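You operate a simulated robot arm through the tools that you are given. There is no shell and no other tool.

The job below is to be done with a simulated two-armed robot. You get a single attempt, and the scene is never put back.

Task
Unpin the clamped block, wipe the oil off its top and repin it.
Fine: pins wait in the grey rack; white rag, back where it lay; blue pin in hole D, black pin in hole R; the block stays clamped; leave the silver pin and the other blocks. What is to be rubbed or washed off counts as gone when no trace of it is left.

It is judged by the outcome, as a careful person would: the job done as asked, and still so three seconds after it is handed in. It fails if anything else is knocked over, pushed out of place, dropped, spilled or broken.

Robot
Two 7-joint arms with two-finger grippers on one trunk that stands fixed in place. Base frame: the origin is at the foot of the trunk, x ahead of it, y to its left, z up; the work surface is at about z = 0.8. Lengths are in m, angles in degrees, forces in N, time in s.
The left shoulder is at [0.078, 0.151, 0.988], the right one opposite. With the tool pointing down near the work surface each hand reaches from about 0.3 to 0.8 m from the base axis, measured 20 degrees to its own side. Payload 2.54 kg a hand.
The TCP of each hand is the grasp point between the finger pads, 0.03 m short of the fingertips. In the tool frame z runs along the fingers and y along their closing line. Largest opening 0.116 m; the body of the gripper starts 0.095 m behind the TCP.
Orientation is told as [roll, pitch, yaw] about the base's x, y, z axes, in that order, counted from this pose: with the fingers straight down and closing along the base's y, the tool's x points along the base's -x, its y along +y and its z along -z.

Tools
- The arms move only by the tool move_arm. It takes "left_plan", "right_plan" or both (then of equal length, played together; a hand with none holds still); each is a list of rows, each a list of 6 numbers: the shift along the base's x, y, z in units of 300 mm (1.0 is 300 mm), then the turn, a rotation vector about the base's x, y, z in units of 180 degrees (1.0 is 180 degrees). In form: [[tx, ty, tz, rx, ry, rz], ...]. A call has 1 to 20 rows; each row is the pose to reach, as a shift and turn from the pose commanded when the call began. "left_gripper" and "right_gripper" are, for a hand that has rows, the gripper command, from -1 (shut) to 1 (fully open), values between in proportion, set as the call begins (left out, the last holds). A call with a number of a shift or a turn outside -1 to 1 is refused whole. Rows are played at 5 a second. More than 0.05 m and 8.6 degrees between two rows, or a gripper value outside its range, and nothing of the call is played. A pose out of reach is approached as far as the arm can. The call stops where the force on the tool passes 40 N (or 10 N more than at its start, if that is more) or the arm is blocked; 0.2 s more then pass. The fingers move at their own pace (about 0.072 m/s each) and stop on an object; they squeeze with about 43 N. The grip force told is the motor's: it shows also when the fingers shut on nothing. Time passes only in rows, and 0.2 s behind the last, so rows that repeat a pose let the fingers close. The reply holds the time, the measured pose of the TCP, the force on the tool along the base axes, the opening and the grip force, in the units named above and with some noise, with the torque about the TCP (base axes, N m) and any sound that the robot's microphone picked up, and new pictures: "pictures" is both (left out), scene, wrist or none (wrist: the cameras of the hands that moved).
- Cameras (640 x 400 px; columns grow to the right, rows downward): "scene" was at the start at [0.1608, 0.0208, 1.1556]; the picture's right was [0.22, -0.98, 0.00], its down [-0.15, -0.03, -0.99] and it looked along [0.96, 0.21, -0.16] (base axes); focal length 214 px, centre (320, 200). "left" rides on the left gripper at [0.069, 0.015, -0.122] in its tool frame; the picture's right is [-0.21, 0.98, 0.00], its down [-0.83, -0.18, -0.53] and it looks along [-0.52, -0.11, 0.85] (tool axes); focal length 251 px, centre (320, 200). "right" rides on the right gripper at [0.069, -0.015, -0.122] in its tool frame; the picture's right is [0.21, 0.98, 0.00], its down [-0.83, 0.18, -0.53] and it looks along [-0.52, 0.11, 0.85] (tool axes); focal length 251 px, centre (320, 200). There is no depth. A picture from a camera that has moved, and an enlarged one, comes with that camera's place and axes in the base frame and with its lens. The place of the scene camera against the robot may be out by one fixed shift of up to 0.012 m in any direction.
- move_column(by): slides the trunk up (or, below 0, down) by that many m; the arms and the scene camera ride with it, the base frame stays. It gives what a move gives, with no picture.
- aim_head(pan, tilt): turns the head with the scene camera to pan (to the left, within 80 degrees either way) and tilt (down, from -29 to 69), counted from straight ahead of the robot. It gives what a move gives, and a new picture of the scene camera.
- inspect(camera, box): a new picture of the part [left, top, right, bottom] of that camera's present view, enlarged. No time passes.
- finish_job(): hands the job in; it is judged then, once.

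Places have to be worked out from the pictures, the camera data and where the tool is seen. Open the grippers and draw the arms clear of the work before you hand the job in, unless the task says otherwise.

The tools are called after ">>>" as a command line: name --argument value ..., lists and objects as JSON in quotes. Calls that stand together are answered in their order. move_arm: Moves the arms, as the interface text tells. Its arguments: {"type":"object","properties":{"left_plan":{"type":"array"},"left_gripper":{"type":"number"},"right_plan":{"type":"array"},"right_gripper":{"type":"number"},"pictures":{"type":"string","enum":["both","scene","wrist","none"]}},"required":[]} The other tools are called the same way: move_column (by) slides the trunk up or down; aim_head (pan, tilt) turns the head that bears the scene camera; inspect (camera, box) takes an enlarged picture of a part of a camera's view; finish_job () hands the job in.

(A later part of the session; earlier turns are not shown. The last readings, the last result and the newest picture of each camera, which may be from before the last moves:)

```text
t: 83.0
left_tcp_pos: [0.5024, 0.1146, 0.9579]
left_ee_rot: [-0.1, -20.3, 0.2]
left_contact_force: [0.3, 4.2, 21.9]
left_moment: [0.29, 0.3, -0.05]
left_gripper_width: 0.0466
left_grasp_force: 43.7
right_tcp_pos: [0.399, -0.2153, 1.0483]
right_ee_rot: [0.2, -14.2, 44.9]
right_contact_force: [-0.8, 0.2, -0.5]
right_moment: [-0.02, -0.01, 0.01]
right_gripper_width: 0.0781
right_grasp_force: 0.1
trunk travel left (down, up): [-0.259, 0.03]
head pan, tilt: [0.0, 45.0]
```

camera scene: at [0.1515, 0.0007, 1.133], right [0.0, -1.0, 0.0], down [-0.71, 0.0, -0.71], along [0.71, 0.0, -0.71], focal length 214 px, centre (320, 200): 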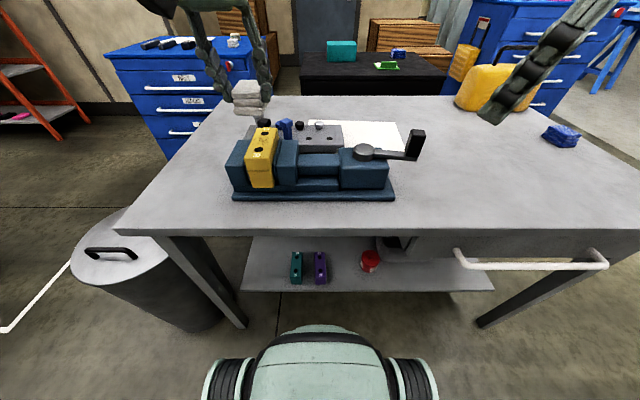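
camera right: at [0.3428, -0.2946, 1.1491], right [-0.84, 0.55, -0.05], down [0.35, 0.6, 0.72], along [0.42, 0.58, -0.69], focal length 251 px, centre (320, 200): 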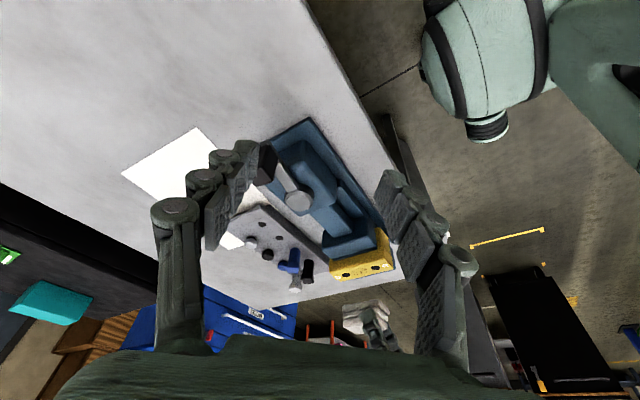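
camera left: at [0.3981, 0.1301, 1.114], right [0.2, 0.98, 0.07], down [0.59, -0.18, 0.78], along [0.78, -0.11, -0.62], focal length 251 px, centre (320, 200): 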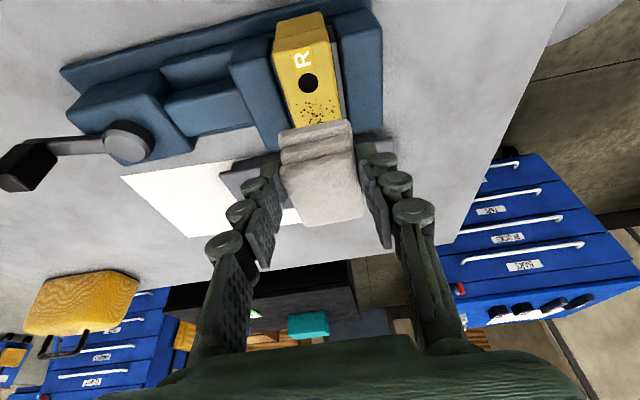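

Contact is firm (22 N). I ease up 1.5 mm and rub back and forth over the oily area.

>>> move_arm --left_plan '[[0, 0, 0.004, 0, 0, 0], [0.035, 0.01, 0.004, 0, 0, 0], [0.07, 0.02, 0.004, 0, 0, 0], [0.035, 0.02, 0.004, 0, 0, 0], [0, 0.02, 0.004, 0, 0, 0], [-0.035, 0.02, 0.004, 0, 0, 0], [-0.07, 0.01, 0.004, 0, 0, 0], [-0.035, 0, 0.004, 0, 0, 0], [0, 0, 0.004, 0, 0, 0], [0.035, 0, 0.004, 0, 0, 0], [0.07, -0.01, 0.004, 0, 0, 0], [0.035, -0.02, 0.004, 0, 0, 0], [0, -0.02, 0.004, 0, 0, 0], [-0.035, -0.02, 0.004, 0, 0, 0], [-0.07, -0.02, 0.004, 0, 0, 0], [-0.035, 0, 0.004, 0, 0, 0], [0, 0, 0.004, 0, 0, 0], [0.035, 0, 0.004, 0, 0, 0], [0, 0, 0.004, 0, 0, 0]]' --pictures "none"

>>> inspect --camera "scene" --box '[200, 60, 360, 180]'

```text
t: 87.0
left_tcp_pos: [0.5029, 0.1162, 0.9559]
left_ee_rot: [-0.1, -20.1, 0.1]
left_contact_force: [3.7, 0.5, 14.7]
left_moment: [0.03, -0.07, -0.01]
left_gripper_width: 0.0465
left_grasp_force: 43.2
right_tcp_pos: [0.4004, -0.2156, 1.0478]
right_ee_rot: [0.2, -14.2, 44.8]
right_contact_force: [-0.1, -0.1, 0.3]
right_moment: [-0.02, 0.03, 0.01]
right_gripper_width: 0.0782
right_grasp_force: 0.0
trunk travel left (down, up): [-0.259, 0.03]
head pan, tilt: [0.0, 45.0]
```

```text
3.33 times, centred on (280, 120) of scene
camera zoom: at [0.1508, 0.0006, 1.1331], right [0.0, -1.0, 0.0], down [-0.71, 0.0, -0.71], along [0.71, 0.0, -0.71], focal length 715 px, centre (453, 467)
```

zoom: 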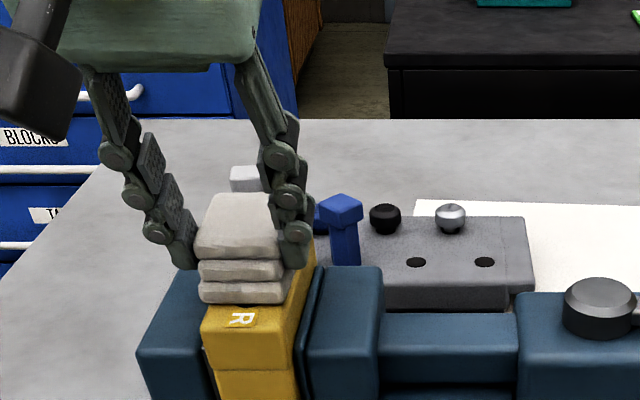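

Rubbing went smoothly at about 15 N. I lift the rag and look at the block top.

>>> move_arm --left_plan '[[0, 0, 0.05, 0, 0, 0], [0, 0, 0.12, 0, 0, 0], [0, 0, 0.22, 0, 0, 0], [0, 0, 0.26, 0, 0, 0]]' --pictures "none"

>>> inspect --camera "scene" --box '[230, 110, 300, 160]'

>>> inspect --camera "left" --box '[260, 40, 380, 120]'

>>> inspect --camera "right" --box '[310, 240, 410, 300]'

```text
t: 88.0
left_tcp_pos: [0.502, 0.1169, 1.0329]
left_ee_rot: [0.0, -19.9, 0.1]
left_contact_force: [-1.2, -0.7, -0.7]
left_moment: [-0.01, 0.02, 0.0]
left_gripper_width: 0.0465
left_grasp_force: 42.8
right_tcp_pos: [0.4013, -0.2152, 1.0479]
right_ee_rot: [0.1, -14.1, 44.8]
right_contact_force: [-1.0, 0.9, -0.1]
right_moment: [-0.04, -0.03, -0.01]
right_gripper_width: 0.0783
right_grasp_force: 0.0
trunk travel left (down, up): [-0.259, 0.03]
head pan, tilt: [0.0, 45.0]
```

```text
8.00 times, centred on (265, 135) of scene
camera zoom: at [0.1515, 0.0008, 1.1329], right [0.0, -1.0, 0.0], down [-0.71, 0.0, -0.71], along [0.71, 0.0, -0.71], focal length 1716 px, centre (760, 720)
```

zoom: 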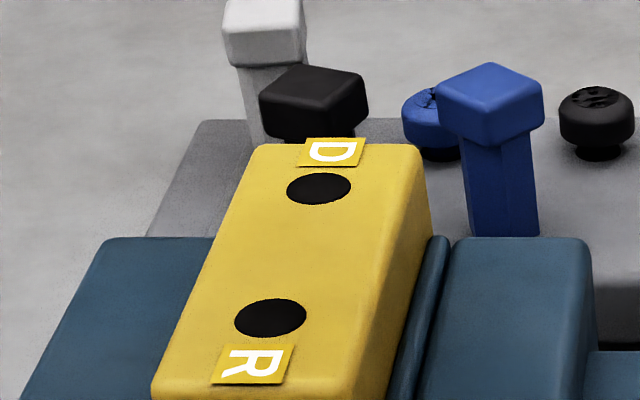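

```text
5.00 times, centred on (320, 80) of left
camera zoom: at [0.3978, 0.1315, 1.1238], right [0.2, 0.98, 0.07], down [0.6, -0.18, 0.78], along [0.78, -0.11, -0.62], focal length 1257 px, centre (320, 800)
```

zoom: 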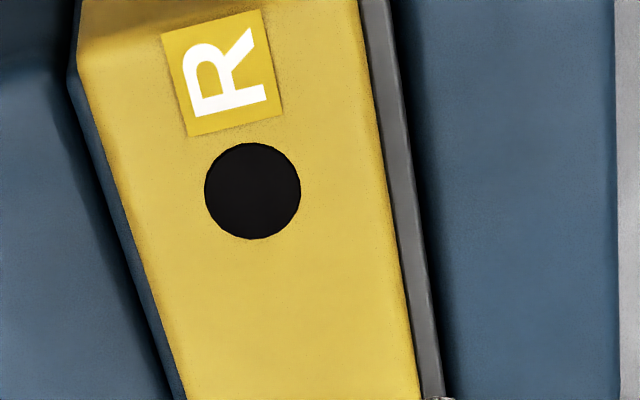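

```text
6.40 times, centred on (360, 270) of right
camera zoom: at [0.343, -0.2945, 1.1491], right [-0.84, 0.54, -0.05], down [0.35, 0.6, 0.72], along [0.42, 0.59, -0.69], focal length 1609 px, centre (64, -248)
```

zoom: 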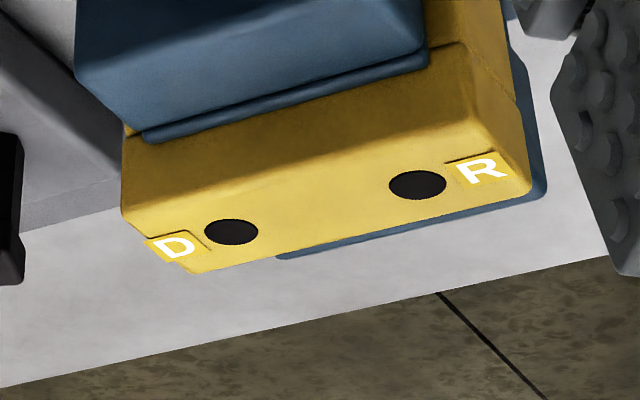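

The block top is clean, with no trace of oil. Now the rag goes back: I turn the left hand to yaw -90 and stage it at y≈0.17 for the return handover.

>>> move_arm --left_plan '[[-0.03, 0.02, 0, 0, 0, -0.0417], [-0.06, 0.04, 0, 0, 0, -0.0833], [-0.09, 0.06, 0, 0, 0, -0.125], [-0.12, 0.08, 0, 0, 0, -0.1667], [-0.15, 0.1, 0, 0, 0, -0.2083], [-0.18, 0.12, 0, 0, 0, -0.25], [-0.21, 0.14, 0, 0, 0, -0.2917], [-0.24, 0.16, 0, 0, 0, -0.3333], [-0.27, 0.18, -0.02, 0, 0, -0.375], [-0.3, 0.19, -0.05, 0, 0, -0.4167], [-0.33, 0.2, -0.08, 0, 0, -0.4583], [-0.35, 0.2, -0.097, 0, 0, -0.499], [-0.35, 0.2, -0.097, 0, 0, -0.499]]' --pictures "none"

>>> move_arm --right_plan '[[0, 0.06, -0.02, 0, 0, 0.02], [0, 0.14, -0.05, 0, 0, 0.04], [0, 0.22, -0.08, 0, 0, 0.06], [0.02, 0.32, -0.11, 0, 0, 0.08], [0.04, 0.42, -0.14, 0, 0, 0.11], [0.06, 0.52, -0.155, 0, 0, 0.14], [0.08, 0.62, -0.157, 0, 0, 0.17], [0.09, 0.69, -0.157, 0, 0, 0.2], [0.095, 0.72, -0.157, 0, 0, 0.21]]' --pictures "scene"

```text
t: 90.8
left_tcp_pos: [0.3987, 0.1743, 1.0056]
left_ee_rot: [-0.1, -19.8, -89.7]
left_contact_force: [-0.2, 0.3, -0.4]
left_moment: [0.02, 0.0, -0.02]
left_gripper_width: 0.0462
left_grasp_force: 43.4
right_tcp_pos: [0.4016, -0.2148, 1.0487]
right_ee_rot: [0.1, -14.3, 44.9]
right_contact_force: [0.3, 0.5, -0.2]
right_moment: [0.03, 0.01, -0.02]
right_gripper_width: 0.0783
right_grasp_force: 0.0
trunk travel left (down, up): [-0.259, 0.03]
head pan, tilt: [0.0, 45.0]
```

```text
t: 92.8
left_tcp_pos: [0.3978, 0.1749, 1.0053]
left_ee_rot: [-0.1, -19.9, -89.7]
left_contact_force: [-0.1, 0.5, 0.1]
left_moment: [0.02, 0.01, -0.02]
left_gripper_width: 0.0466
left_grasp_force: 42.8
right_tcp_pos: [0.4302, 0.0014, 1.0021]
right_ee_rot: [0.0, -14.2, 82.8]
right_contact_force: [-0.3, 0.3, -0.1]
right_moment: [0.0, -0.01, 0.0]
right_gripper_width: 0.0783
right_grasp_force: 0.0
trunk travel left (down, up): [-0.259, 0.03]
head pan, tilt: [0.0, 45.0]
camera scene: at [0.1516, 0.0008, 1.1329], right [0.0, -1.0, 0.0], down [-0.71, 0.0, -0.71], along [0.71, 0.0, -0.71], focal length 214 px, centre (320, 200)
```

scene: 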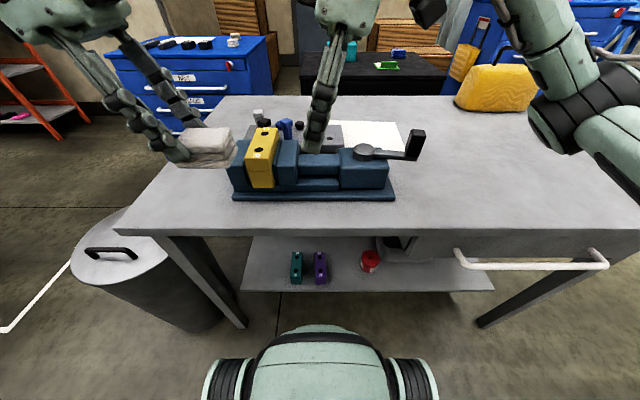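

Right waits open at (0.430, 0.001, 1.002), yaw 82.8. I line the left up with it at yaw -97 on the same axis.

>>> move_arm --left_plan '[[0.06, -0.01, 0, 0, 0, -0.0145], [0.12, -0.02, 0, 0, 0, -0.029], [0.177, -0.029, 0, 0, 0, -0.0415], [0.177, -0.029, 0, 0, 0, -0.0415]]' --pictures "both"

>>> inspect --camera "scene" --box '[180, 40, 380, 180]'

>>> inspect --camera "right" --box '[180, 60, 460, 240]'

```text
t: 93.8
left_tcp_pos: [0.4496, 0.1659, 1.0049]
left_ee_rot: [-0.1, -19.8, -97.2]
left_contact_force: [0.0, 0.6, -1.4]
left_moment: [0.01, 0.0, 0.01]
left_gripper_width: 0.0466
left_grasp_force: 43.4
right_tcp_pos: [0.4295, -0.0004, 1.0016]
right_ee_rot: [0.1, -14.2, 82.8]
right_contact_force: [-0.4, -0.7, 0.1]
right_moment: [-0.03, 0.01, 0.0]
right_gripper_width: 0.0782
right_grasp_force: 0.0
trunk travel left (down, up): [-0.259, 0.03]
head pan, tilt: [0.0, 45.0]
camera scene: at [0.1516, 0.0007, 1.1329], right [0.0, -1.0, 0.0], down [-0.71, 0.0, -0.71], along [0.71, 0.0, -0.71], focal length 214 px, centre (320, 200)
camera left: at [0.4814, 0.2701, 1.0948], right [0.94, -0.32, 0.07], down [-0.25, -0.57, 0.78], along [-0.21, -0.76, -0.62], focal length 251 px, centre (320, 200)
```

scene: 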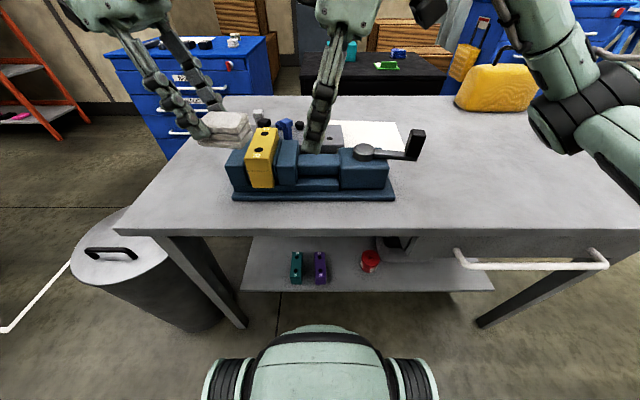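
left: 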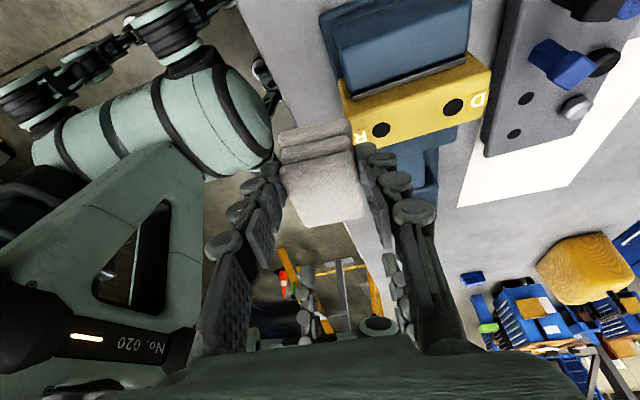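

```text
2.86 times, centred on (280, 110) of scene
camera zoom: at [0.1516, 0.0007, 1.1329], right [0.0, -1.0, 0.0], down [-0.71, 0.0, -0.71], along [0.71, 0.0, -0.71], focal length 613 px, centre (434, 457)
```

zoom: 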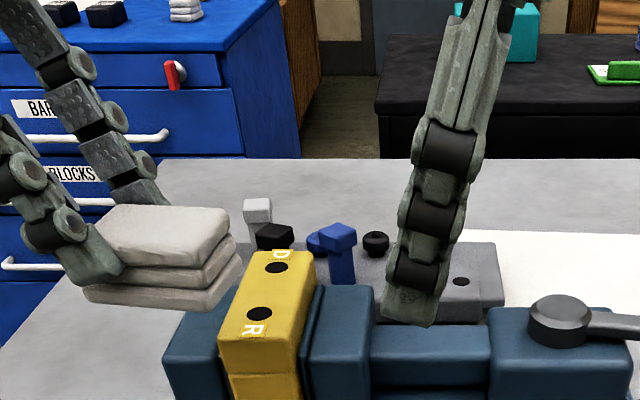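

```text
2.22 times, centred on (320, 150) of right
camera zoom: at [0.4323, -0.0972, 1.1023], right [-1.0, -0.08, -0.05], down [-0.09, 0.69, 0.72], along [-0.03, 0.72, -0.69], focal length 559 px, centre (320, 311)
```

zoom: 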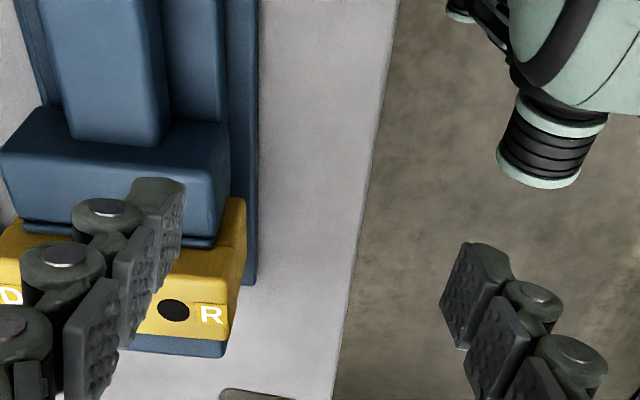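

Aligned. I feed the rag toward the right hand's open fingers, stopping 30 mm short to check.

>>> move_arm --left_plan '[[-0.012, -0.1, 0, 0, 0, 0], [-0.025, -0.2, 0, 0, 0, 0], [-0.037, -0.3, 0, 0, 0, 0], [-0.037, -0.3, 0, 0, 0, 0]]' --pictures "none"

>>> inspect --camera "scene" --box '[220, 40, 400, 180]'

>>> inspect --camera "right" --box '[180, 60, 460, 240]'

```text
t: 94.8
left_tcp_pos: [0.44, 0.0756, 1.004]
left_ee_rot: [-0.1, -19.9, -97.1]
left_contact_force: [0.5, 0.3, -0.4]
left_moment: [0.0, 0.01, -0.02]
left_gripper_width: 0.0466
left_grasp_force: 43.1
right_tcp_pos: [0.4303, 0.0001, 1.0012]
right_ee_rot: [0.1, -14.2, 82.7]
right_contact_force: [0.7, 0.2, 0.0]
right_moment: [0.0, 0.03, -0.02]
right_gripper_width: 0.0784
right_grasp_force: 0.0
trunk travel left (down, up): [-0.259, 0.03]
head pan, tilt: [0.0, 45.0]
```

```text
2.86 times, centred on (310, 110) of scene
camera zoom: at [0.1515, 0.0006, 1.1329], right [0.0, -1.0, 0.0], down [-0.71, 0.0, -0.71], along [0.71, 0.0, -0.71], focal length 613 px, centre (349, 457)
```

zoom: 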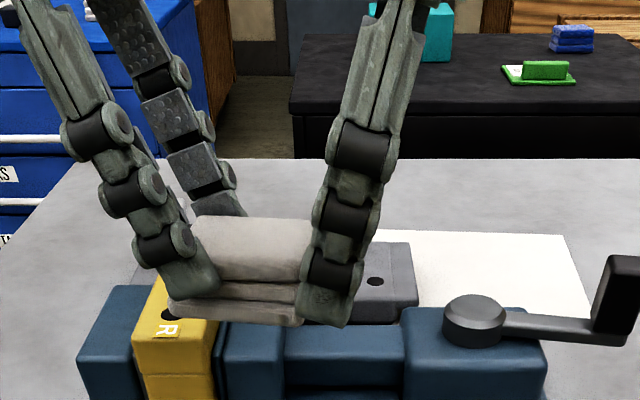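

```text
2.22 times, centred on (320, 150) of right
camera zoom: at [0.4323, -0.0973, 1.1023], right [-1.0, -0.08, -0.05], down [-0.09, 0.69, 0.72], along [-0.03, 0.72, -0.69], focal length 559 px, centre (320, 311)
```

zoom: 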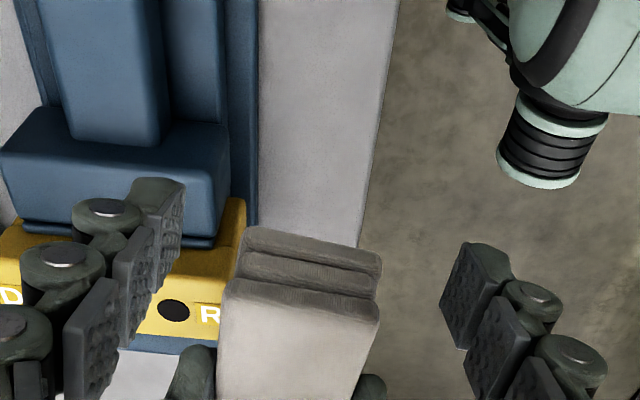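

Centred between the right fingers. I feed the remaining 30 mm.

>>> move_arm --left_plan '[[-0.004, -0.034, 0, 0, 0, 0], [-0.008, -0.067, 0, 0, 0, 0], [-0.012, -0.099, 0, 0, 0, 0], [-0.012, -0.099, 0, 0, 0, 0]]' --pictures "none"

>>> inspect --camera "right" --box '[220, 80, 420, 205]'

>>> inspect --camera "scene" --box '[220, 40, 400, 180]'

```text
t: 95.8
left_tcp_pos: [0.4353, 0.047, 1.0044]
left_ee_rot: [-0.1, -19.8, -97.2]
left_contact_force: [-0.5, 0.5, -1.3]
left_moment: [0.0, -0.01, 0.01]
left_gripper_width: 0.0466
left_grasp_force: 42.8
right_tcp_pos: [0.4292, 0.0008, 1.0019]
right_ee_rot: [0.2, -14.2, 82.7]
right_contact_force: [0.0, 0.7, 0.4]
right_moment: [-0.03, -0.01, -0.02]
right_gripper_width: 0.0784
right_grasp_force: 0.1
trunk travel left (down, up): [-0.259, 0.03]
head pan, tilt: [0.0, 45.0]
```

```text
3.20 times, centred on (320, 142) of right
camera zoom: at [0.4323, -0.0972, 1.1023], right [-1.0, -0.08, -0.05], down [-0.09, 0.69, 0.72], along [-0.03, 0.72, -0.69], focal length 805 px, centre (320, 384)
```

zoom: 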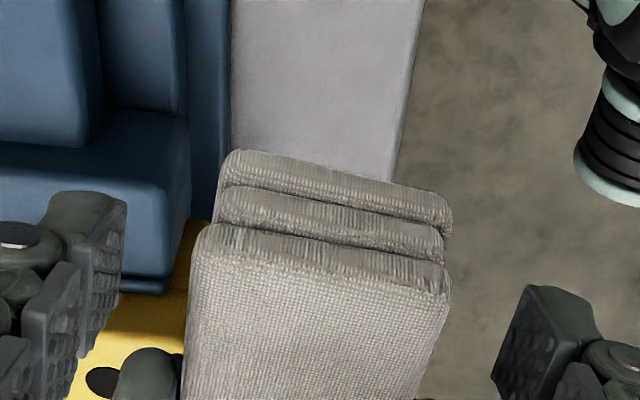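

```text
2.86 times, centred on (310, 110) of scene
camera zoom: at [0.1515, 0.0007, 1.1329], right [0.0, -1.0, 0.0], down [-0.71, 0.0, -0.71], along [0.71, 0.0, -0.71], focal length 613 px, centre (349, 457)
```

zoom: 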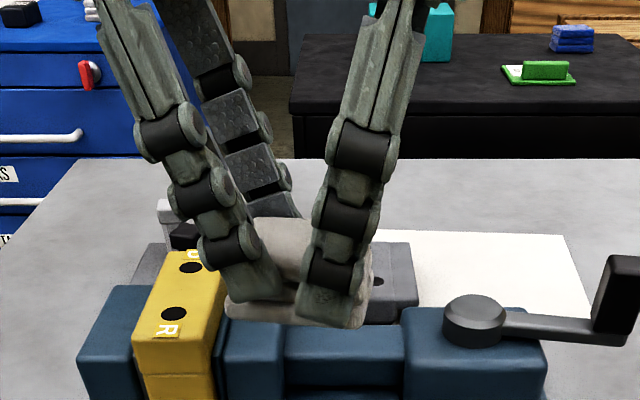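

Very close to the original grip geometry; I fine-tune by 2–3 mm and close the right gripper.

>>> move_arm --left_plan '[[-0.005, -0.009, 0, 0, 0, 0], [-0.005, -0.009, 0, 0, 0, 0]]' --pictures "none"

>>> move_arm --right_plan '[[0, 0, 0, 0, 0, 0], [0, 0, 0, 0, 0, 0], [0, 0, 0, 0, 0, 0], [0, 0, 0, 0, 0, 0], [0, 0, 0, 0, 0, 0]]' --right_gripper -1 --pictures "none"

>>> inspect --camera "right" --box '[220, 80, 420, 205]'

```text
t: 96.4
left_tcp_pos: [0.4332, 0.0443, 1.0047]
left_ee_rot: [-0.1, -19.9, -97.3]
left_contact_force: [-0.5, 0.5, 0.1]
left_moment: [0.02, 0.0, -0.04]
left_gripper_width: 0.0466
left_grasp_force: 42.6
right_tcp_pos: [0.429, 0.0005, 1.0003]
right_ee_rot: [0.1, -14.1, 82.8]
right_contact_force: [0.1, 0.1, -0.6]
right_moment: [0.02, 0.01, -0.03]
right_gripper_width: 0.0782
right_grasp_force: 0.1
trunk travel left (down, up): [-0.259, 0.03]
head pan, tilt: [0.0, 45.0]
```

```text
t: 97.6
left_tcp_pos: [0.435, 0.0457, 1.0053]
left_ee_rot: [-0.2, -20.0, -96.9]
left_contact_force: [5.3, -0.8, -4.0]
left_moment: [0.07, -0.17, 0.09]
left_gripper_width: 0.0465
left_grasp_force: 43.1
right_tcp_pos: [0.4289, 0.0005, 1.0009]
right_ee_rot: [0.1, -14.2, 82.8]
right_contact_force: [-6.2, 1.3, 3.3]
right_moment: [0.1, 0.12, 0.17]
right_gripper_width: 0.0467
right_grasp_force: 42.8
trunk travel left (down, up): [-0.259, 0.03]
head pan, tilt: [0.0, 45.0]
```

```text
3.20 times, centred on (320, 142) of right
camera zoom: at [0.4321, -0.097, 1.1024], right [-1.0, -0.08, -0.05], down [-0.09, 0.69, 0.72], along [-0.03, 0.72, -0.69], focal length 805 px, centre (320, 384)
```

zoom: 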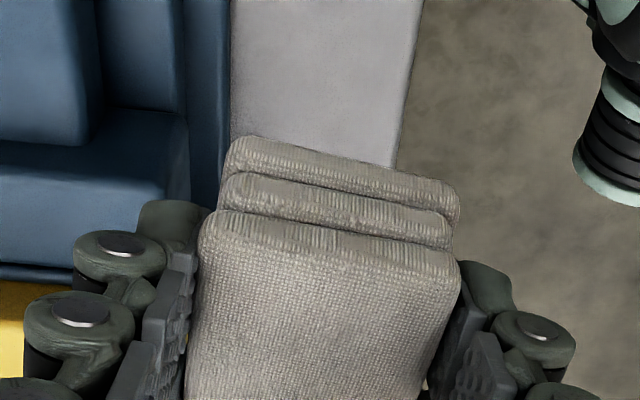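

The right grip matches the original picture almost exactly. I open the left and slide it back along its axis.

>>> move_arm --left_plan '[[0, 0, 0, 0, 0, 0], [0, 0, 0, 0, 0, 0], [0, 0, 0, 0, 0, 0], [0.005, 0.04, 0, 0, 0, 0], [0.015, 0.12, 0, 0, 0, 0], [0.03, 0.24, 0.02, 0, 0, 0], [0.045, 0.36, 0.05, 0, 0, 0], [0.06, 0.48, 0.08, 0, 0, 0.02]]' --left_gripper 0.35

>>> inspect --camera "scene" --box '[220, 40, 400, 180]'

```text
t: 99.4
left_tcp_pos: [0.4531, 0.1894, 1.0286]
left_ee_rot: [-0.1, -19.9, -93.4]
left_contact_force: [0.6, -0.2, 0.2]
left_moment: [0.03, 0.02, -0.03]
left_gripper_width: 0.0782
left_grasp_force: 0.1
right_tcp_pos: [0.4294, 0.0011, 1.0014]
right_ee_rot: [0.1, -14.2, 82.7]
right_contact_force: [0.5, 0.4, 0.1]
right_moment: [0.02, -0.01, -0.01]
right_gripper_width: 0.0463
right_grasp_force: 42.7
trunk travel left (down, up): [-0.259, 0.03]
head pan, tilt: [0.0, 45.0]
camera scene: at [0.1515, 0.0009, 1.133], right [0.0, -1.0, 0.0], down [-0.71, 0.0, -0.71], along [0.71, 0.0, -0.71], focal length 214 px, centre (320, 200)
camera left: at [0.4765, 0.2942, 1.1186], right [0.96, -0.26, 0.07], down [-0.22, -0.58, 0.78], along [-0.16, -0.77, -0.62], focal length 251 px, centre (320, 200)
```

scene: 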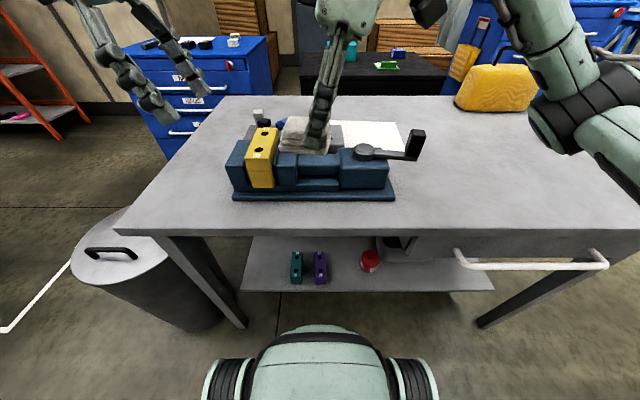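
left: 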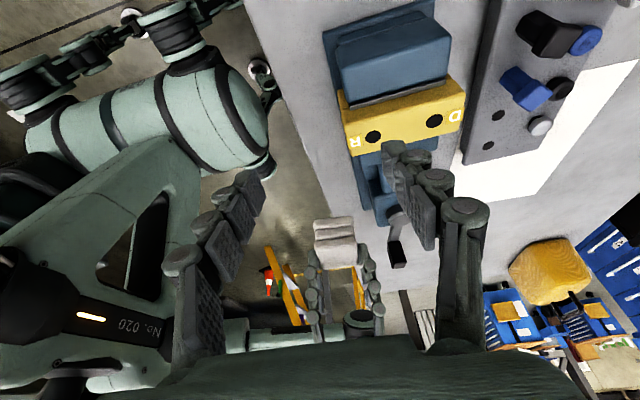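

```text
2.86 times, centred on (310, 110) of scene
camera zoom: at [0.1515, 0.0009, 1.133], right [0.0, -1.0, 0.0], down [-0.71, 0.0, -0.71], along [0.71, 0.0, -0.71], focal length 613 px, centre (349, 457)
```

zoom: 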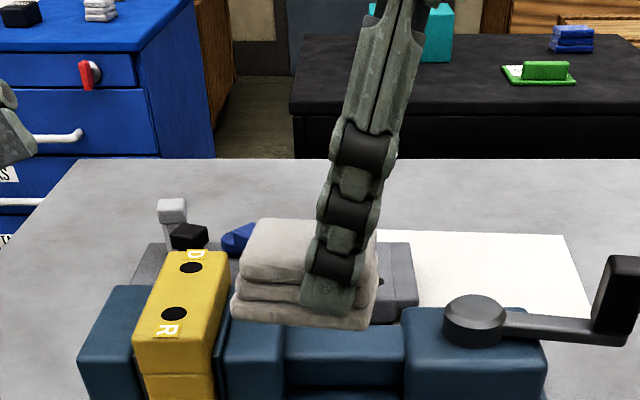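

The right hand has the rag alone again. I carry it back along the reverse path to above its spot on the sheet.

>>> move_arm --right_plan '[[0.01, -0.06, 0.03, 0, 0, -0.045], [0.02, -0.13, 0.05, 0, 0, -0.09], [0.04, -0.2, 0.05, 0, 0, -0.135], [0.08, -0.27, 0.05, 0, 0, -0.18], [0.13, -0.33, 0.05, 0, 0, -0.225], [0.19, -0.38, 0.05, 0, 0, -0.27], [0.26, -0.43, 0.05, 0, 0, -0.315], [0.33, -0.47, 0.05, 0, 0, -0.36], [0.4, -0.5, 0.03, 0, 0, -0.4], [0.46, -0.53, 0.01, 0, 0, -0.44], [0.564, -0.546, -0.099, 0, 0, -0.46], [0.664, -0.5687, -0.219, 0, 0, -0.46], [0.744, -0.5687, -0.319, 0, 0, -0.46], [0.7637, -0.5687, -0.4, 0, 0, -0.46], [0.7637, -0.5687, -0.4, 0, 0, -0.46]]'

>>> inspect --camera "right" --box '[160, 60, 480, 260]'

```text
t: 102.6
left_tcp_pos: [0.4525, 0.1882, 1.029]
left_ee_rot: [-0.1, -19.8, -93.5]
left_contact_force: [-0.4, 0.5, -0.6]
left_moment: [0.01, -0.01, -0.01]
left_gripper_width: 0.0783
left_grasp_force: 0.1
right_tcp_pos: [0.6603, -0.1695, 0.8798]
right_ee_rot: [0.1, -14.3, -0.1]
right_contact_force: [0.6, 0.1, 0.0]
right_moment: [0.0, -0.01, -0.02]
right_gripper_width: 0.0465
right_grasp_force: 43.1
trunk travel left (down, up): [-0.259, 0.03]
head pan, tilt: [0.0, 45.0]
camera scene: at [0.1515, 0.0007, 1.1329], right [0.0, -1.0, 0.0], down [-0.71, 0.0, -0.71], along [0.71, 0.0, -0.71], focal length 214 px, centre (320, 200)
camera right: at [0.5617, -0.1851, 0.9817], right [-0.21, 0.98, -0.05], down [0.67, 0.18, 0.72], along [0.71, 0.12, -0.69], focal length 251 px, centre (320, 200)
```

scene: 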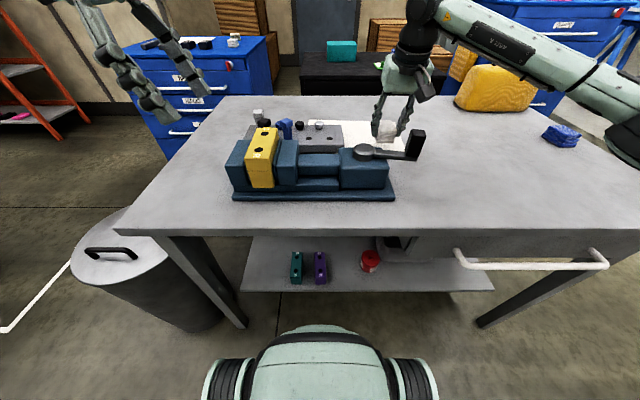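
right: 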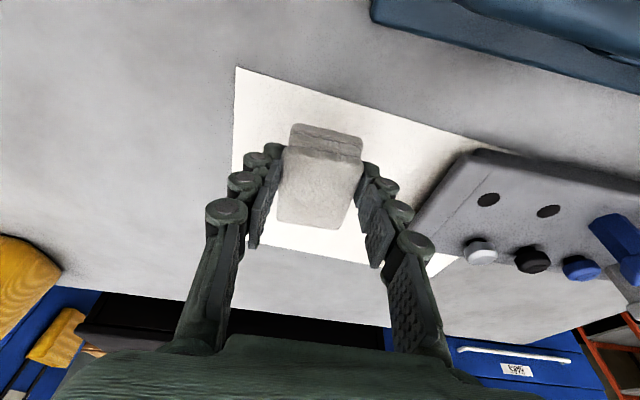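

```text
2.00 times, centred on (320, 160) of right
camera zoom: at [0.5617, -0.1851, 0.9817], right [-0.21, 0.98, -0.05], down [0.67, 0.18, 0.72], along [0.71, 0.12, -0.69], focal length 503 px, centre (320, 280)
```

zoom: 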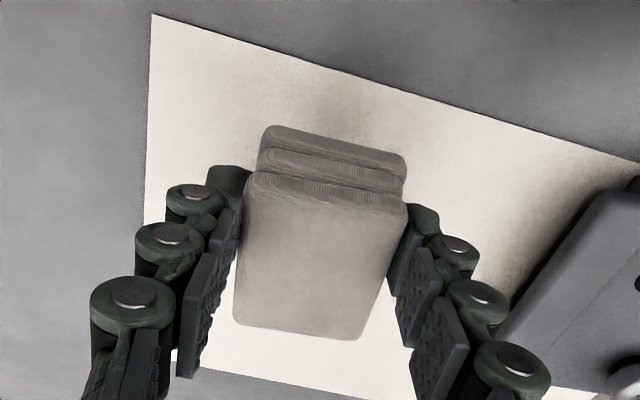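

Above its old spot. I lower it to the sheet.

>>> move_arm --right_plan '[[-0.003, 0, -0.04, 0, 0, 0], [-0.003, 0, -0.08, 0, 0, 0], [-0.003, 0, -0.1, 0, 0, 0], [-0.003, 0, -0.109, 0, 0, 0], [-0.003, 0, -0.113, 0, 0, 0]]' --pictures "none"

>>> inspect --camera "right" --box '[160, 60, 480, 260]'

```text
t: 103.8
left_tcp_pos: [0.4531, 0.1879, 1.0297]
left_ee_rot: [-0.2, -19.9, -93.5]
left_contact_force: [0.0, -0.1, -0.3]
left_moment: [-0.01, 0.01, 0.01]
left_gripper_width: 0.0784
left_grasp_force: 0.1
right_tcp_pos: [0.6567, -0.1681, 0.847]
right_ee_rot: [0.2, -14.1, -0.1]
right_contact_force: [-0.5, -0.1, 0.3]
right_moment: [0.05, 0.05, 0.01]
right_gripper_width: 0.0466
right_grasp_force: 43.0
trunk travel left (down, up): [-0.259, 0.03]
head pan, tilt: [0.0, 45.0]
```

```text
2.00 times, centred on (320, 160) of right
camera zoom: at [0.5603, -0.1848, 0.948], right [-0.21, 0.98, -0.05], down [0.67, 0.18, 0.72], along [0.71, 0.12, -0.69], focal length 503 px, centre (320, 280)
```

zoom: 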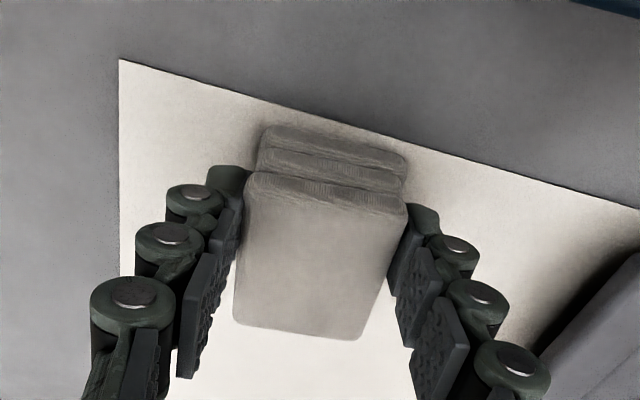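

The view matches the original (sheet corner at the same pixel). I lower the last millimetre or two to contact.

>>> move_arm --right_plan '[[0.002, -0.002, -0.004, 0, 0, 0], [0.002, -0.002, -0.007, 0, 0, 0]]' --pictures "none"

```text
t: 104.4
left_tcp_pos: [0.4533, 0.1879, 1.0286]
left_ee_rot: [0.0, -19.9, -93.5]
left_contact_force: [-0.1, -0.6, 0.0]
left_moment: [0.02, -0.04, -0.03]
left_gripper_width: 0.0785
left_grasp_force: 0.2
right_tcp_pos: [0.6576, -0.1697, 0.8448]
right_ee_rot: [0.3, -14.2, 0.0]
right_contact_force: [0.4, -0.5, 0.6]
right_moment: [0.0, -0.01, 0.0]
right_gripper_width: 0.0464
right_grasp_force: 43.1
trunk travel left (down, up): [-0.259, 0.03]
head pan, tilt: [0.0, 45.0]
```

>>> move_arm --right_plan '[[0, 0, -0.003, 0, 0, 0], [0, 0, -0.006, 0, 0, 0]]' --pictures "none"

```text
t: 105.0
left_tcp_pos: [0.4507, 0.1877, 1.0296]
left_ee_rot: [0.0, -19.9, -93.6]
left_contact_force: [0.1, -0.5, 0.3]
left_moment: [-0.01, 0.02, -0.03]
left_gripper_width: 0.0783
left_grasp_force: 0.2
right_tcp_pos: [0.6574, -0.1696, 0.8443]
right_ee_rot: [0.2, -14.3, 0.0]
right_contact_force: [-0.6, 0.1, 5.8]
right_moment: [-0.09, 0.17, 0.0]
right_gripper_width: 0.0464
right_grasp_force: 43.3
trunk travel left (down, up): [-0.259, 0.03]
head pan, tilt: [0.0, 45.0]
```

The rag is down (5.8 N). I open the right gripper and lift straight up, then back out over the crank.

>>> move_arm --right_plan '[[0, 0, 0.002, 0, 0, 0], [0, 0, 0.002, 0, 0, 0], [0, 0, 0.002, 0, 0, 0], [0, 0, 0.1, 0, 0, 0], [-0.01, 0, 0.22, 0, 0, 0], [-0.1, 0, 0.32, 0, 0, 0], [-0.2, -0.02, 0.44, 0, 0, 0], [-0.32, -0.05, 0.54, 0, 0, 0], [-0.45, -0.08, 0.6, 0, 0, 0], [-0.58, -0.12, 0.65, 0, 0, 0], [-0.7, -0.16, 0.7, 0, 0, 0]]' --right_gripper 0.3

>>> inspect --camera "scene" --box '[220, 90, 440, 200]'

```text
t: 107.4
left_tcp_pos: [0.4531, 0.1874, 1.029]
left_ee_rot: [-0.1, -19.9, -93.7]
left_contact_force: [0.1, 0.2, -0.7]
left_moment: [0.02, 0.01, -0.04]
left_gripper_width: 0.0782
left_grasp_force: 0.0
right_tcp_pos: [0.4459, -0.2173, 1.0546]
right_ee_rot: [0.1, -14.2, -0.2]
right_contact_force: [0.1, -0.6, 0.5]
right_moment: [0.06, -0.02, 0.02]
right_gripper_width: 0.0755
right_grasp_force: 0.0
trunk travel left (down, up): [-0.259, 0.03]
head pan, tilt: [0.0, 45.0]
camera scene: at [0.1511, 0.0007, 1.133], right [0.0, -1.0, 0.0], down [-0.71, 0.0, -0.71], along [0.71, 0.0, -0.71], focal length 214 px, centre (320, 200)
camera right: at [0.3499, -0.2326, 1.1547], right [-0.21, 0.98, -0.05], down [0.67, 0.18, 0.72], along [0.71, 0.11, -0.69], focal length 251 px, centre (320, 200)
```

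scene: 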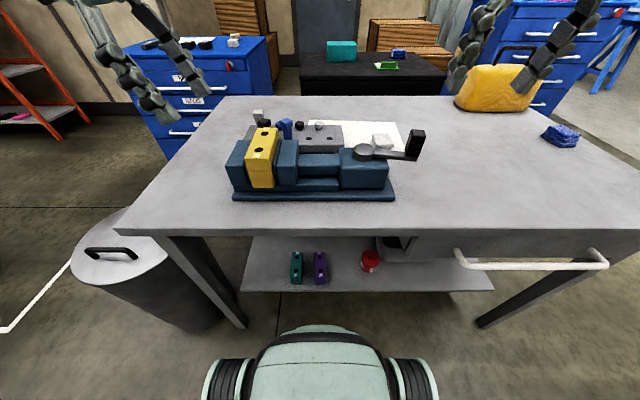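
right: 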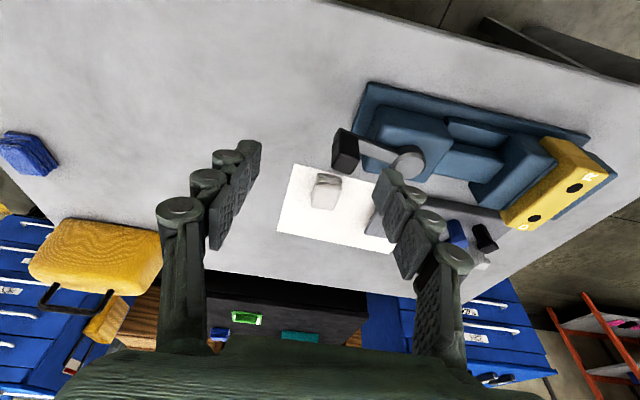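

```text
2.91 times, centred on (330, 145) of scene
camera zoom: at [0.1511, 0.0007, 1.133], right [0.0, -1.0, 0.0], down [-0.71, 0.0, -0.71], along [0.71, 0.0, -0.71], focal length 624 px, centre (291, 360)
```

zoom: 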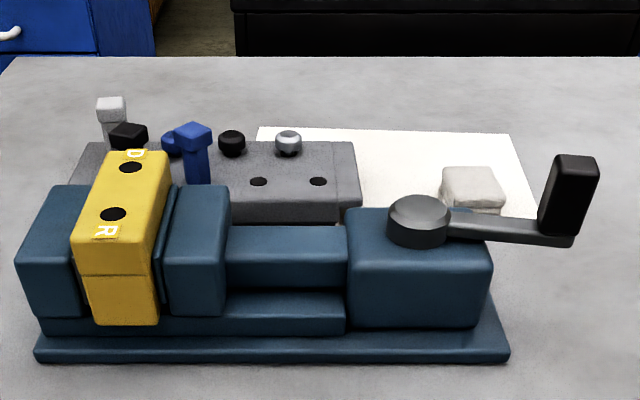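

The rag lies back on the sheet as before. Next the pins go back: I raise the trunk to the height used before and set the left hand to lean 33°, yaw -42 for the blue pin.

>>> move_column --by 0.03

>>> move_arm --left_plan '[[0.06, 0.055, 0, 0, 0, 0.041], [0.12, 0.11, 0, 0, 0, 0.082], [0.18, 0.165, -0.01, 0, 0, 0.123], [0.24, 0.22, -0.01, 0, 0, 0.164], [0.3, 0.275, -0.02, 0, 0, 0.205], [0.36, 0.33, -0.03, 0, 0, 0.246], [0.413, 0.375, -0.03, 0, 0, 0.2867]]' --left_gripper -0.2 --pictures "none"

>>> move_arm --left_plan '[[0, 0, 0, -0.0241, -0.0268, 0], [0, 0, 0, -0.0483, -0.0537, 0], [0, 0, 0, -0.0483, -0.0537, 0]]' --pictures "none"

```text
t: 108.1
left_tcp_pos: [0.4526, 0.1885, 1.0579]
left_ee_rot: [-0.1, -19.8, -93.5]
left_contact_force: [-0.1, 0.3, 0.1]
left_moment: [0.02, 0.02, 0.0]
left_gripper_width: 0.0781
left_grasp_force: 0.1
right_tcp_pos: [0.4482, -0.217, 1.0831]
right_ee_rot: [0.0, -14.1, -0.1]
right_contact_force: [-0.6, 0.2, 0.6]
right_moment: [0.0, 0.0, -0.01]
right_gripper_width: 0.0755
right_grasp_force: 0.0
trunk travel left (down, up): [-0.289, 0.0]
head pan, tilt: [0.0, 45.0]
```

```text
t: 109.7
left_tcp_pos: [0.5785, 0.3009, 1.0485]
left_ee_rot: [-0.1, -19.9, -41.8]
left_contact_force: [0.0, 0.3, -0.1]
left_moment: [0.01, 0.0, -0.02]
left_gripper_width: 0.0464
left_grasp_force: 0.0
right_tcp_pos: [0.4479, -0.2168, 1.0834]
right_ee_rot: [0.1, -14.1, -0.1]
right_contact_force: [-0.4, -0.6, -0.4]
right_moment: [0.01, -0.01, 0.0]
right_gripper_width: 0.0754
right_grasp_force: 0.1
trunk travel left (down, up): [-0.289, 0.0]
head pan, tilt: [0.0, 45.0]
```

```text
t: 110.5
left_tcp_pos: [0.577, 0.3007, 1.0494]
left_ee_rot: [-0.1, -33.0, -41.9]
left_contact_force: [-0.2, 0.4, 0.3]
left_moment: [0.05, 0.0, 0.01]
left_gripper_width: 0.0464
left_grasp_force: 0.0
right_tcp_pos: [0.449, -0.2178, 1.0832]
right_ee_rot: [0.1, -14.3, -0.1]
right_contact_force: [0.2, -0.1, 0.7]
right_moment: [0.0, 0.05, -0.01]
right_gripper_width: 0.0753
right_grasp_force: 0.1
trunk travel left (down, up): [-0.289, 0.0]
head pan, tilt: [0.0, 45.0]
```

Now I follow the earlier path in reverse to above the blue pin in the third rack hole.

>>> move_arm --left_plan '[[0.017, -0.04, 0, 0, 0, 0], [0.037, -0.18, -0.01, 0, 0, 0], [0.067, -0.31, -0.04, 0, 0, 0], [0.117, -0.43, -0.08, 0, 0, 0], [0.177, -0.54, -0.13, 0, 0, 0], [0.257, -0.63, -0.2, 0, 0, 0], [0.337, -0.71, -0.28, 0, 0, 0], [0.337, -0.71, -0.28, 0, 0, 0]]' --left_gripper -0.3

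>>> inspect --camera "left" --box '[220, 20, 420, 145]'

```text
t: 112.3
left_tcp_pos: [0.6783, 0.0869, 0.9668]
left_ee_rot: [-0.2, -33.2, -42.0]
left_contact_force: [-1.0, 0.4, 0.0]
left_moment: [0.0, -0.02, 0.03]
left_gripper_width: 0.0405
left_grasp_force: 0.1
right_tcp_pos: [0.4472, -0.2183, 1.0842]
right_ee_rot: [0.1, -14.2, -0.1]
right_contact_force: [-0.6, 0.5, -0.5]
right_moment: [0.01, -0.02, 0.02]
right_gripper_width: 0.0755
right_grasp_force: 0.0
trunk travel left (down, up): [-0.289, 0.0]
head pan, tilt: [0.0, 45.0]
camera scene: at [0.1512, 0.0005, 1.163], right [0.0, -1.0, 0.0], down [-0.71, 0.0, -0.71], along [0.71, 0.0, -0.71], focal length 214 px, centre (320, 200)
camera left: at [0.5981, 0.1813, 1.0295], right [0.79, 0.61, 0.12], down [0.18, -0.4, 0.9], along [0.59, -0.69, -0.42], focal length 251 px, centre (320, 200)
```

scene: 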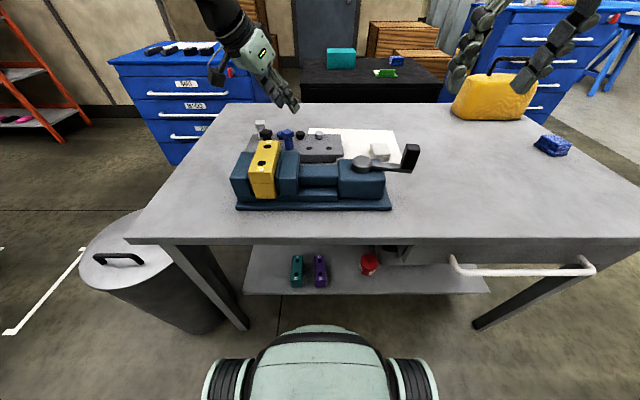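
left: 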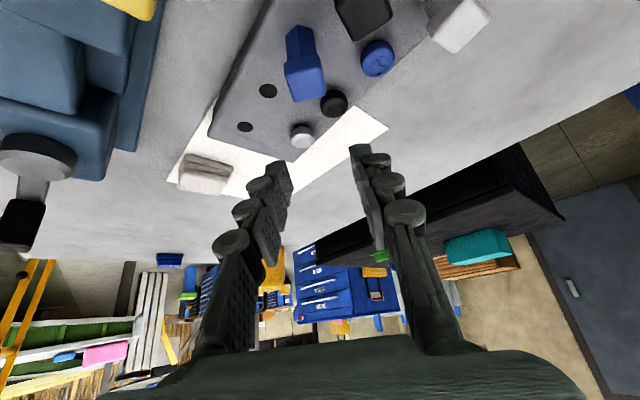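

```text
3.20 times, centred on (320, 82) of left
camera zoom: at [0.5981, 0.1813, 1.0295], right [0.79, 0.61, 0.12], down [0.18, -0.4, 0.9], along [0.59, -0.69, -0.42], focal length 805 px, centre (320, 576)
```

zoom: 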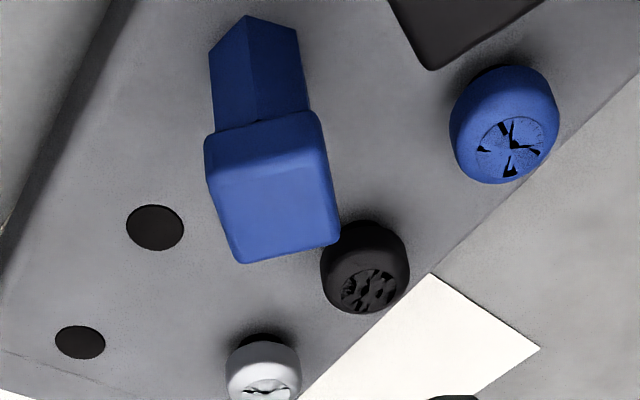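

Same alignment as when I released it. I descend to the earlier grip height.

>>> move_arm --left_plan '[[-0.001, 0.002, -0.1, 0, 0, 0], [-0.002, 0.003, -0.2, 0, 0, 0], [-0.002, 0.003, -0.27, 0, 0, 0], [-0.002, 0.003, -0.308, 0, 0, 0], [-0.002, 0.003, -0.308, 0, 0, 0]]' --pictures "none"

>>> inspect --camera "left" --box '[220, 100, 420, 225]'

```text
t: 113.5
left_tcp_pos: [0.677, 0.0885, 0.873]
left_ee_rot: [-0.2, -32.9, -41.9]
left_contact_force: [-0.5, 0.4, 0.3]
left_moment: [0.0, 0.01, 0.02]
left_gripper_width: 0.0406
left_grasp_force: 0.0
right_tcp_pos: [0.4483, -0.2171, 1.0839]
right_ee_rot: [0.2, -14.2, -0.1]
right_contact_force: [-0.1, -0.3, 0.6]
right_moment: [0.01, 0.01, -0.01]
right_gripper_width: 0.0753
right_grasp_force: 0.0
trunk travel left (down, up): [-0.289, 0.0]
head pan, tilt: [0.0, 45.0]
```

```text
3.20 times, centred on (320, 162) of left
camera zoom: at [0.5967, 0.1831, 0.9367], right [0.79, 0.61, 0.12], down [0.18, -0.4, 0.9], along [0.59, -0.69, -0.43], focal length 805 px, centre (320, 320)
```

zoom: 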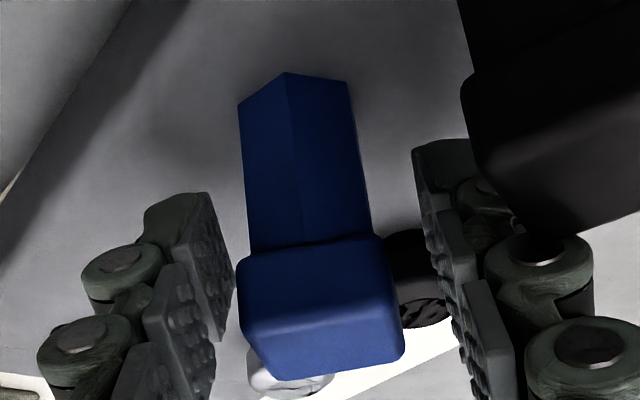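

The left pad is nearly touching while the right has room, so I shift 2.5 mm and close.

>>> move_arm --left_plan '[[-0.006, -0.005, 0, 0, 0, 0], [-0.006, -0.005, 0, 0, 0, 0]]' --pictures "none"

>>> move_arm --left_plan '[[0, 0, 0, 0, 0, 0], [0, 0, 0, 0, 0, 0], [0, 0, 0, 0, 0, 0], [0, 0, 0, 0, 0, 0]]' --left_gripper -1 --pictures "none"

>>> inspect --camera "left" --box '[220, 100, 420, 225]'

```text
t: 114.1
left_tcp_pos: [0.6748, 0.0878, 0.8738]
left_ee_rot: [-0.1, -32.9, -41.9]
left_contact_force: [0.3, -0.1, -0.1]
left_moment: [0.0, 0.01, -0.01]
left_gripper_width: 0.0409
left_grasp_force: 0.0
right_tcp_pos: [0.4486, -0.2175, 1.0837]
right_ee_rot: [0.1, -14.2, -0.1]
right_contact_force: [0.3, -0.1, 0.5]
right_moment: [-0.01, -0.02, 0.01]
right_gripper_width: 0.0753
right_grasp_force: 0.1
trunk travel left (down, up): [-0.289, 0.0]
head pan, tilt: [0.0, 45.0]
```

```text
t: 115.1
left_tcp_pos: [0.6756, 0.0873, 0.8741]
left_ee_rot: [-0.1, -32.9, -41.9]
left_contact_force: [0.9, 0.9, -0.3]
left_moment: [0.01, -0.03, 0.01]
left_gripper_width: 0.0243
left_grasp_force: 43.0
right_tcp_pos: [0.4478, -0.2169, 1.0828]
right_ee_rot: [0.0, -14.1, 0.0]
right_contact_force: [0.1, -0.3, -0.6]
right_moment: [0.01, 0.0, 0.0]
right_gripper_width: 0.0753
right_grasp_force: 0.1
trunk travel left (down, up): [-0.289, 0.0]
head pan, tilt: [0.0, 45.0]
```

```text
3.20 times, centred on (320, 162) of left
camera zoom: at [0.5949, 0.1816, 0.9371], right [0.79, 0.61, 0.12], down [0.18, -0.4, 0.9], along [0.59, -0.69, -0.43], focal length 805 px, centre (320, 320)
```

zoom: 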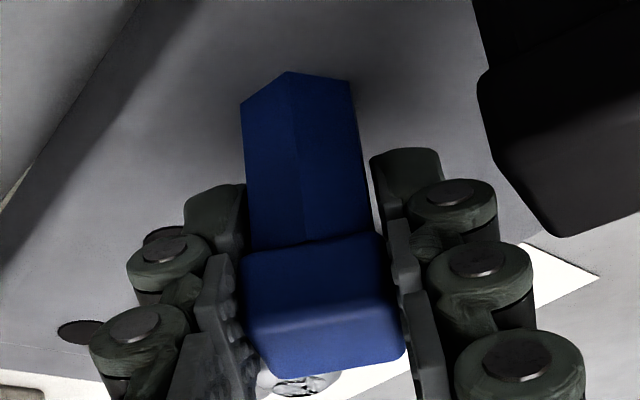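

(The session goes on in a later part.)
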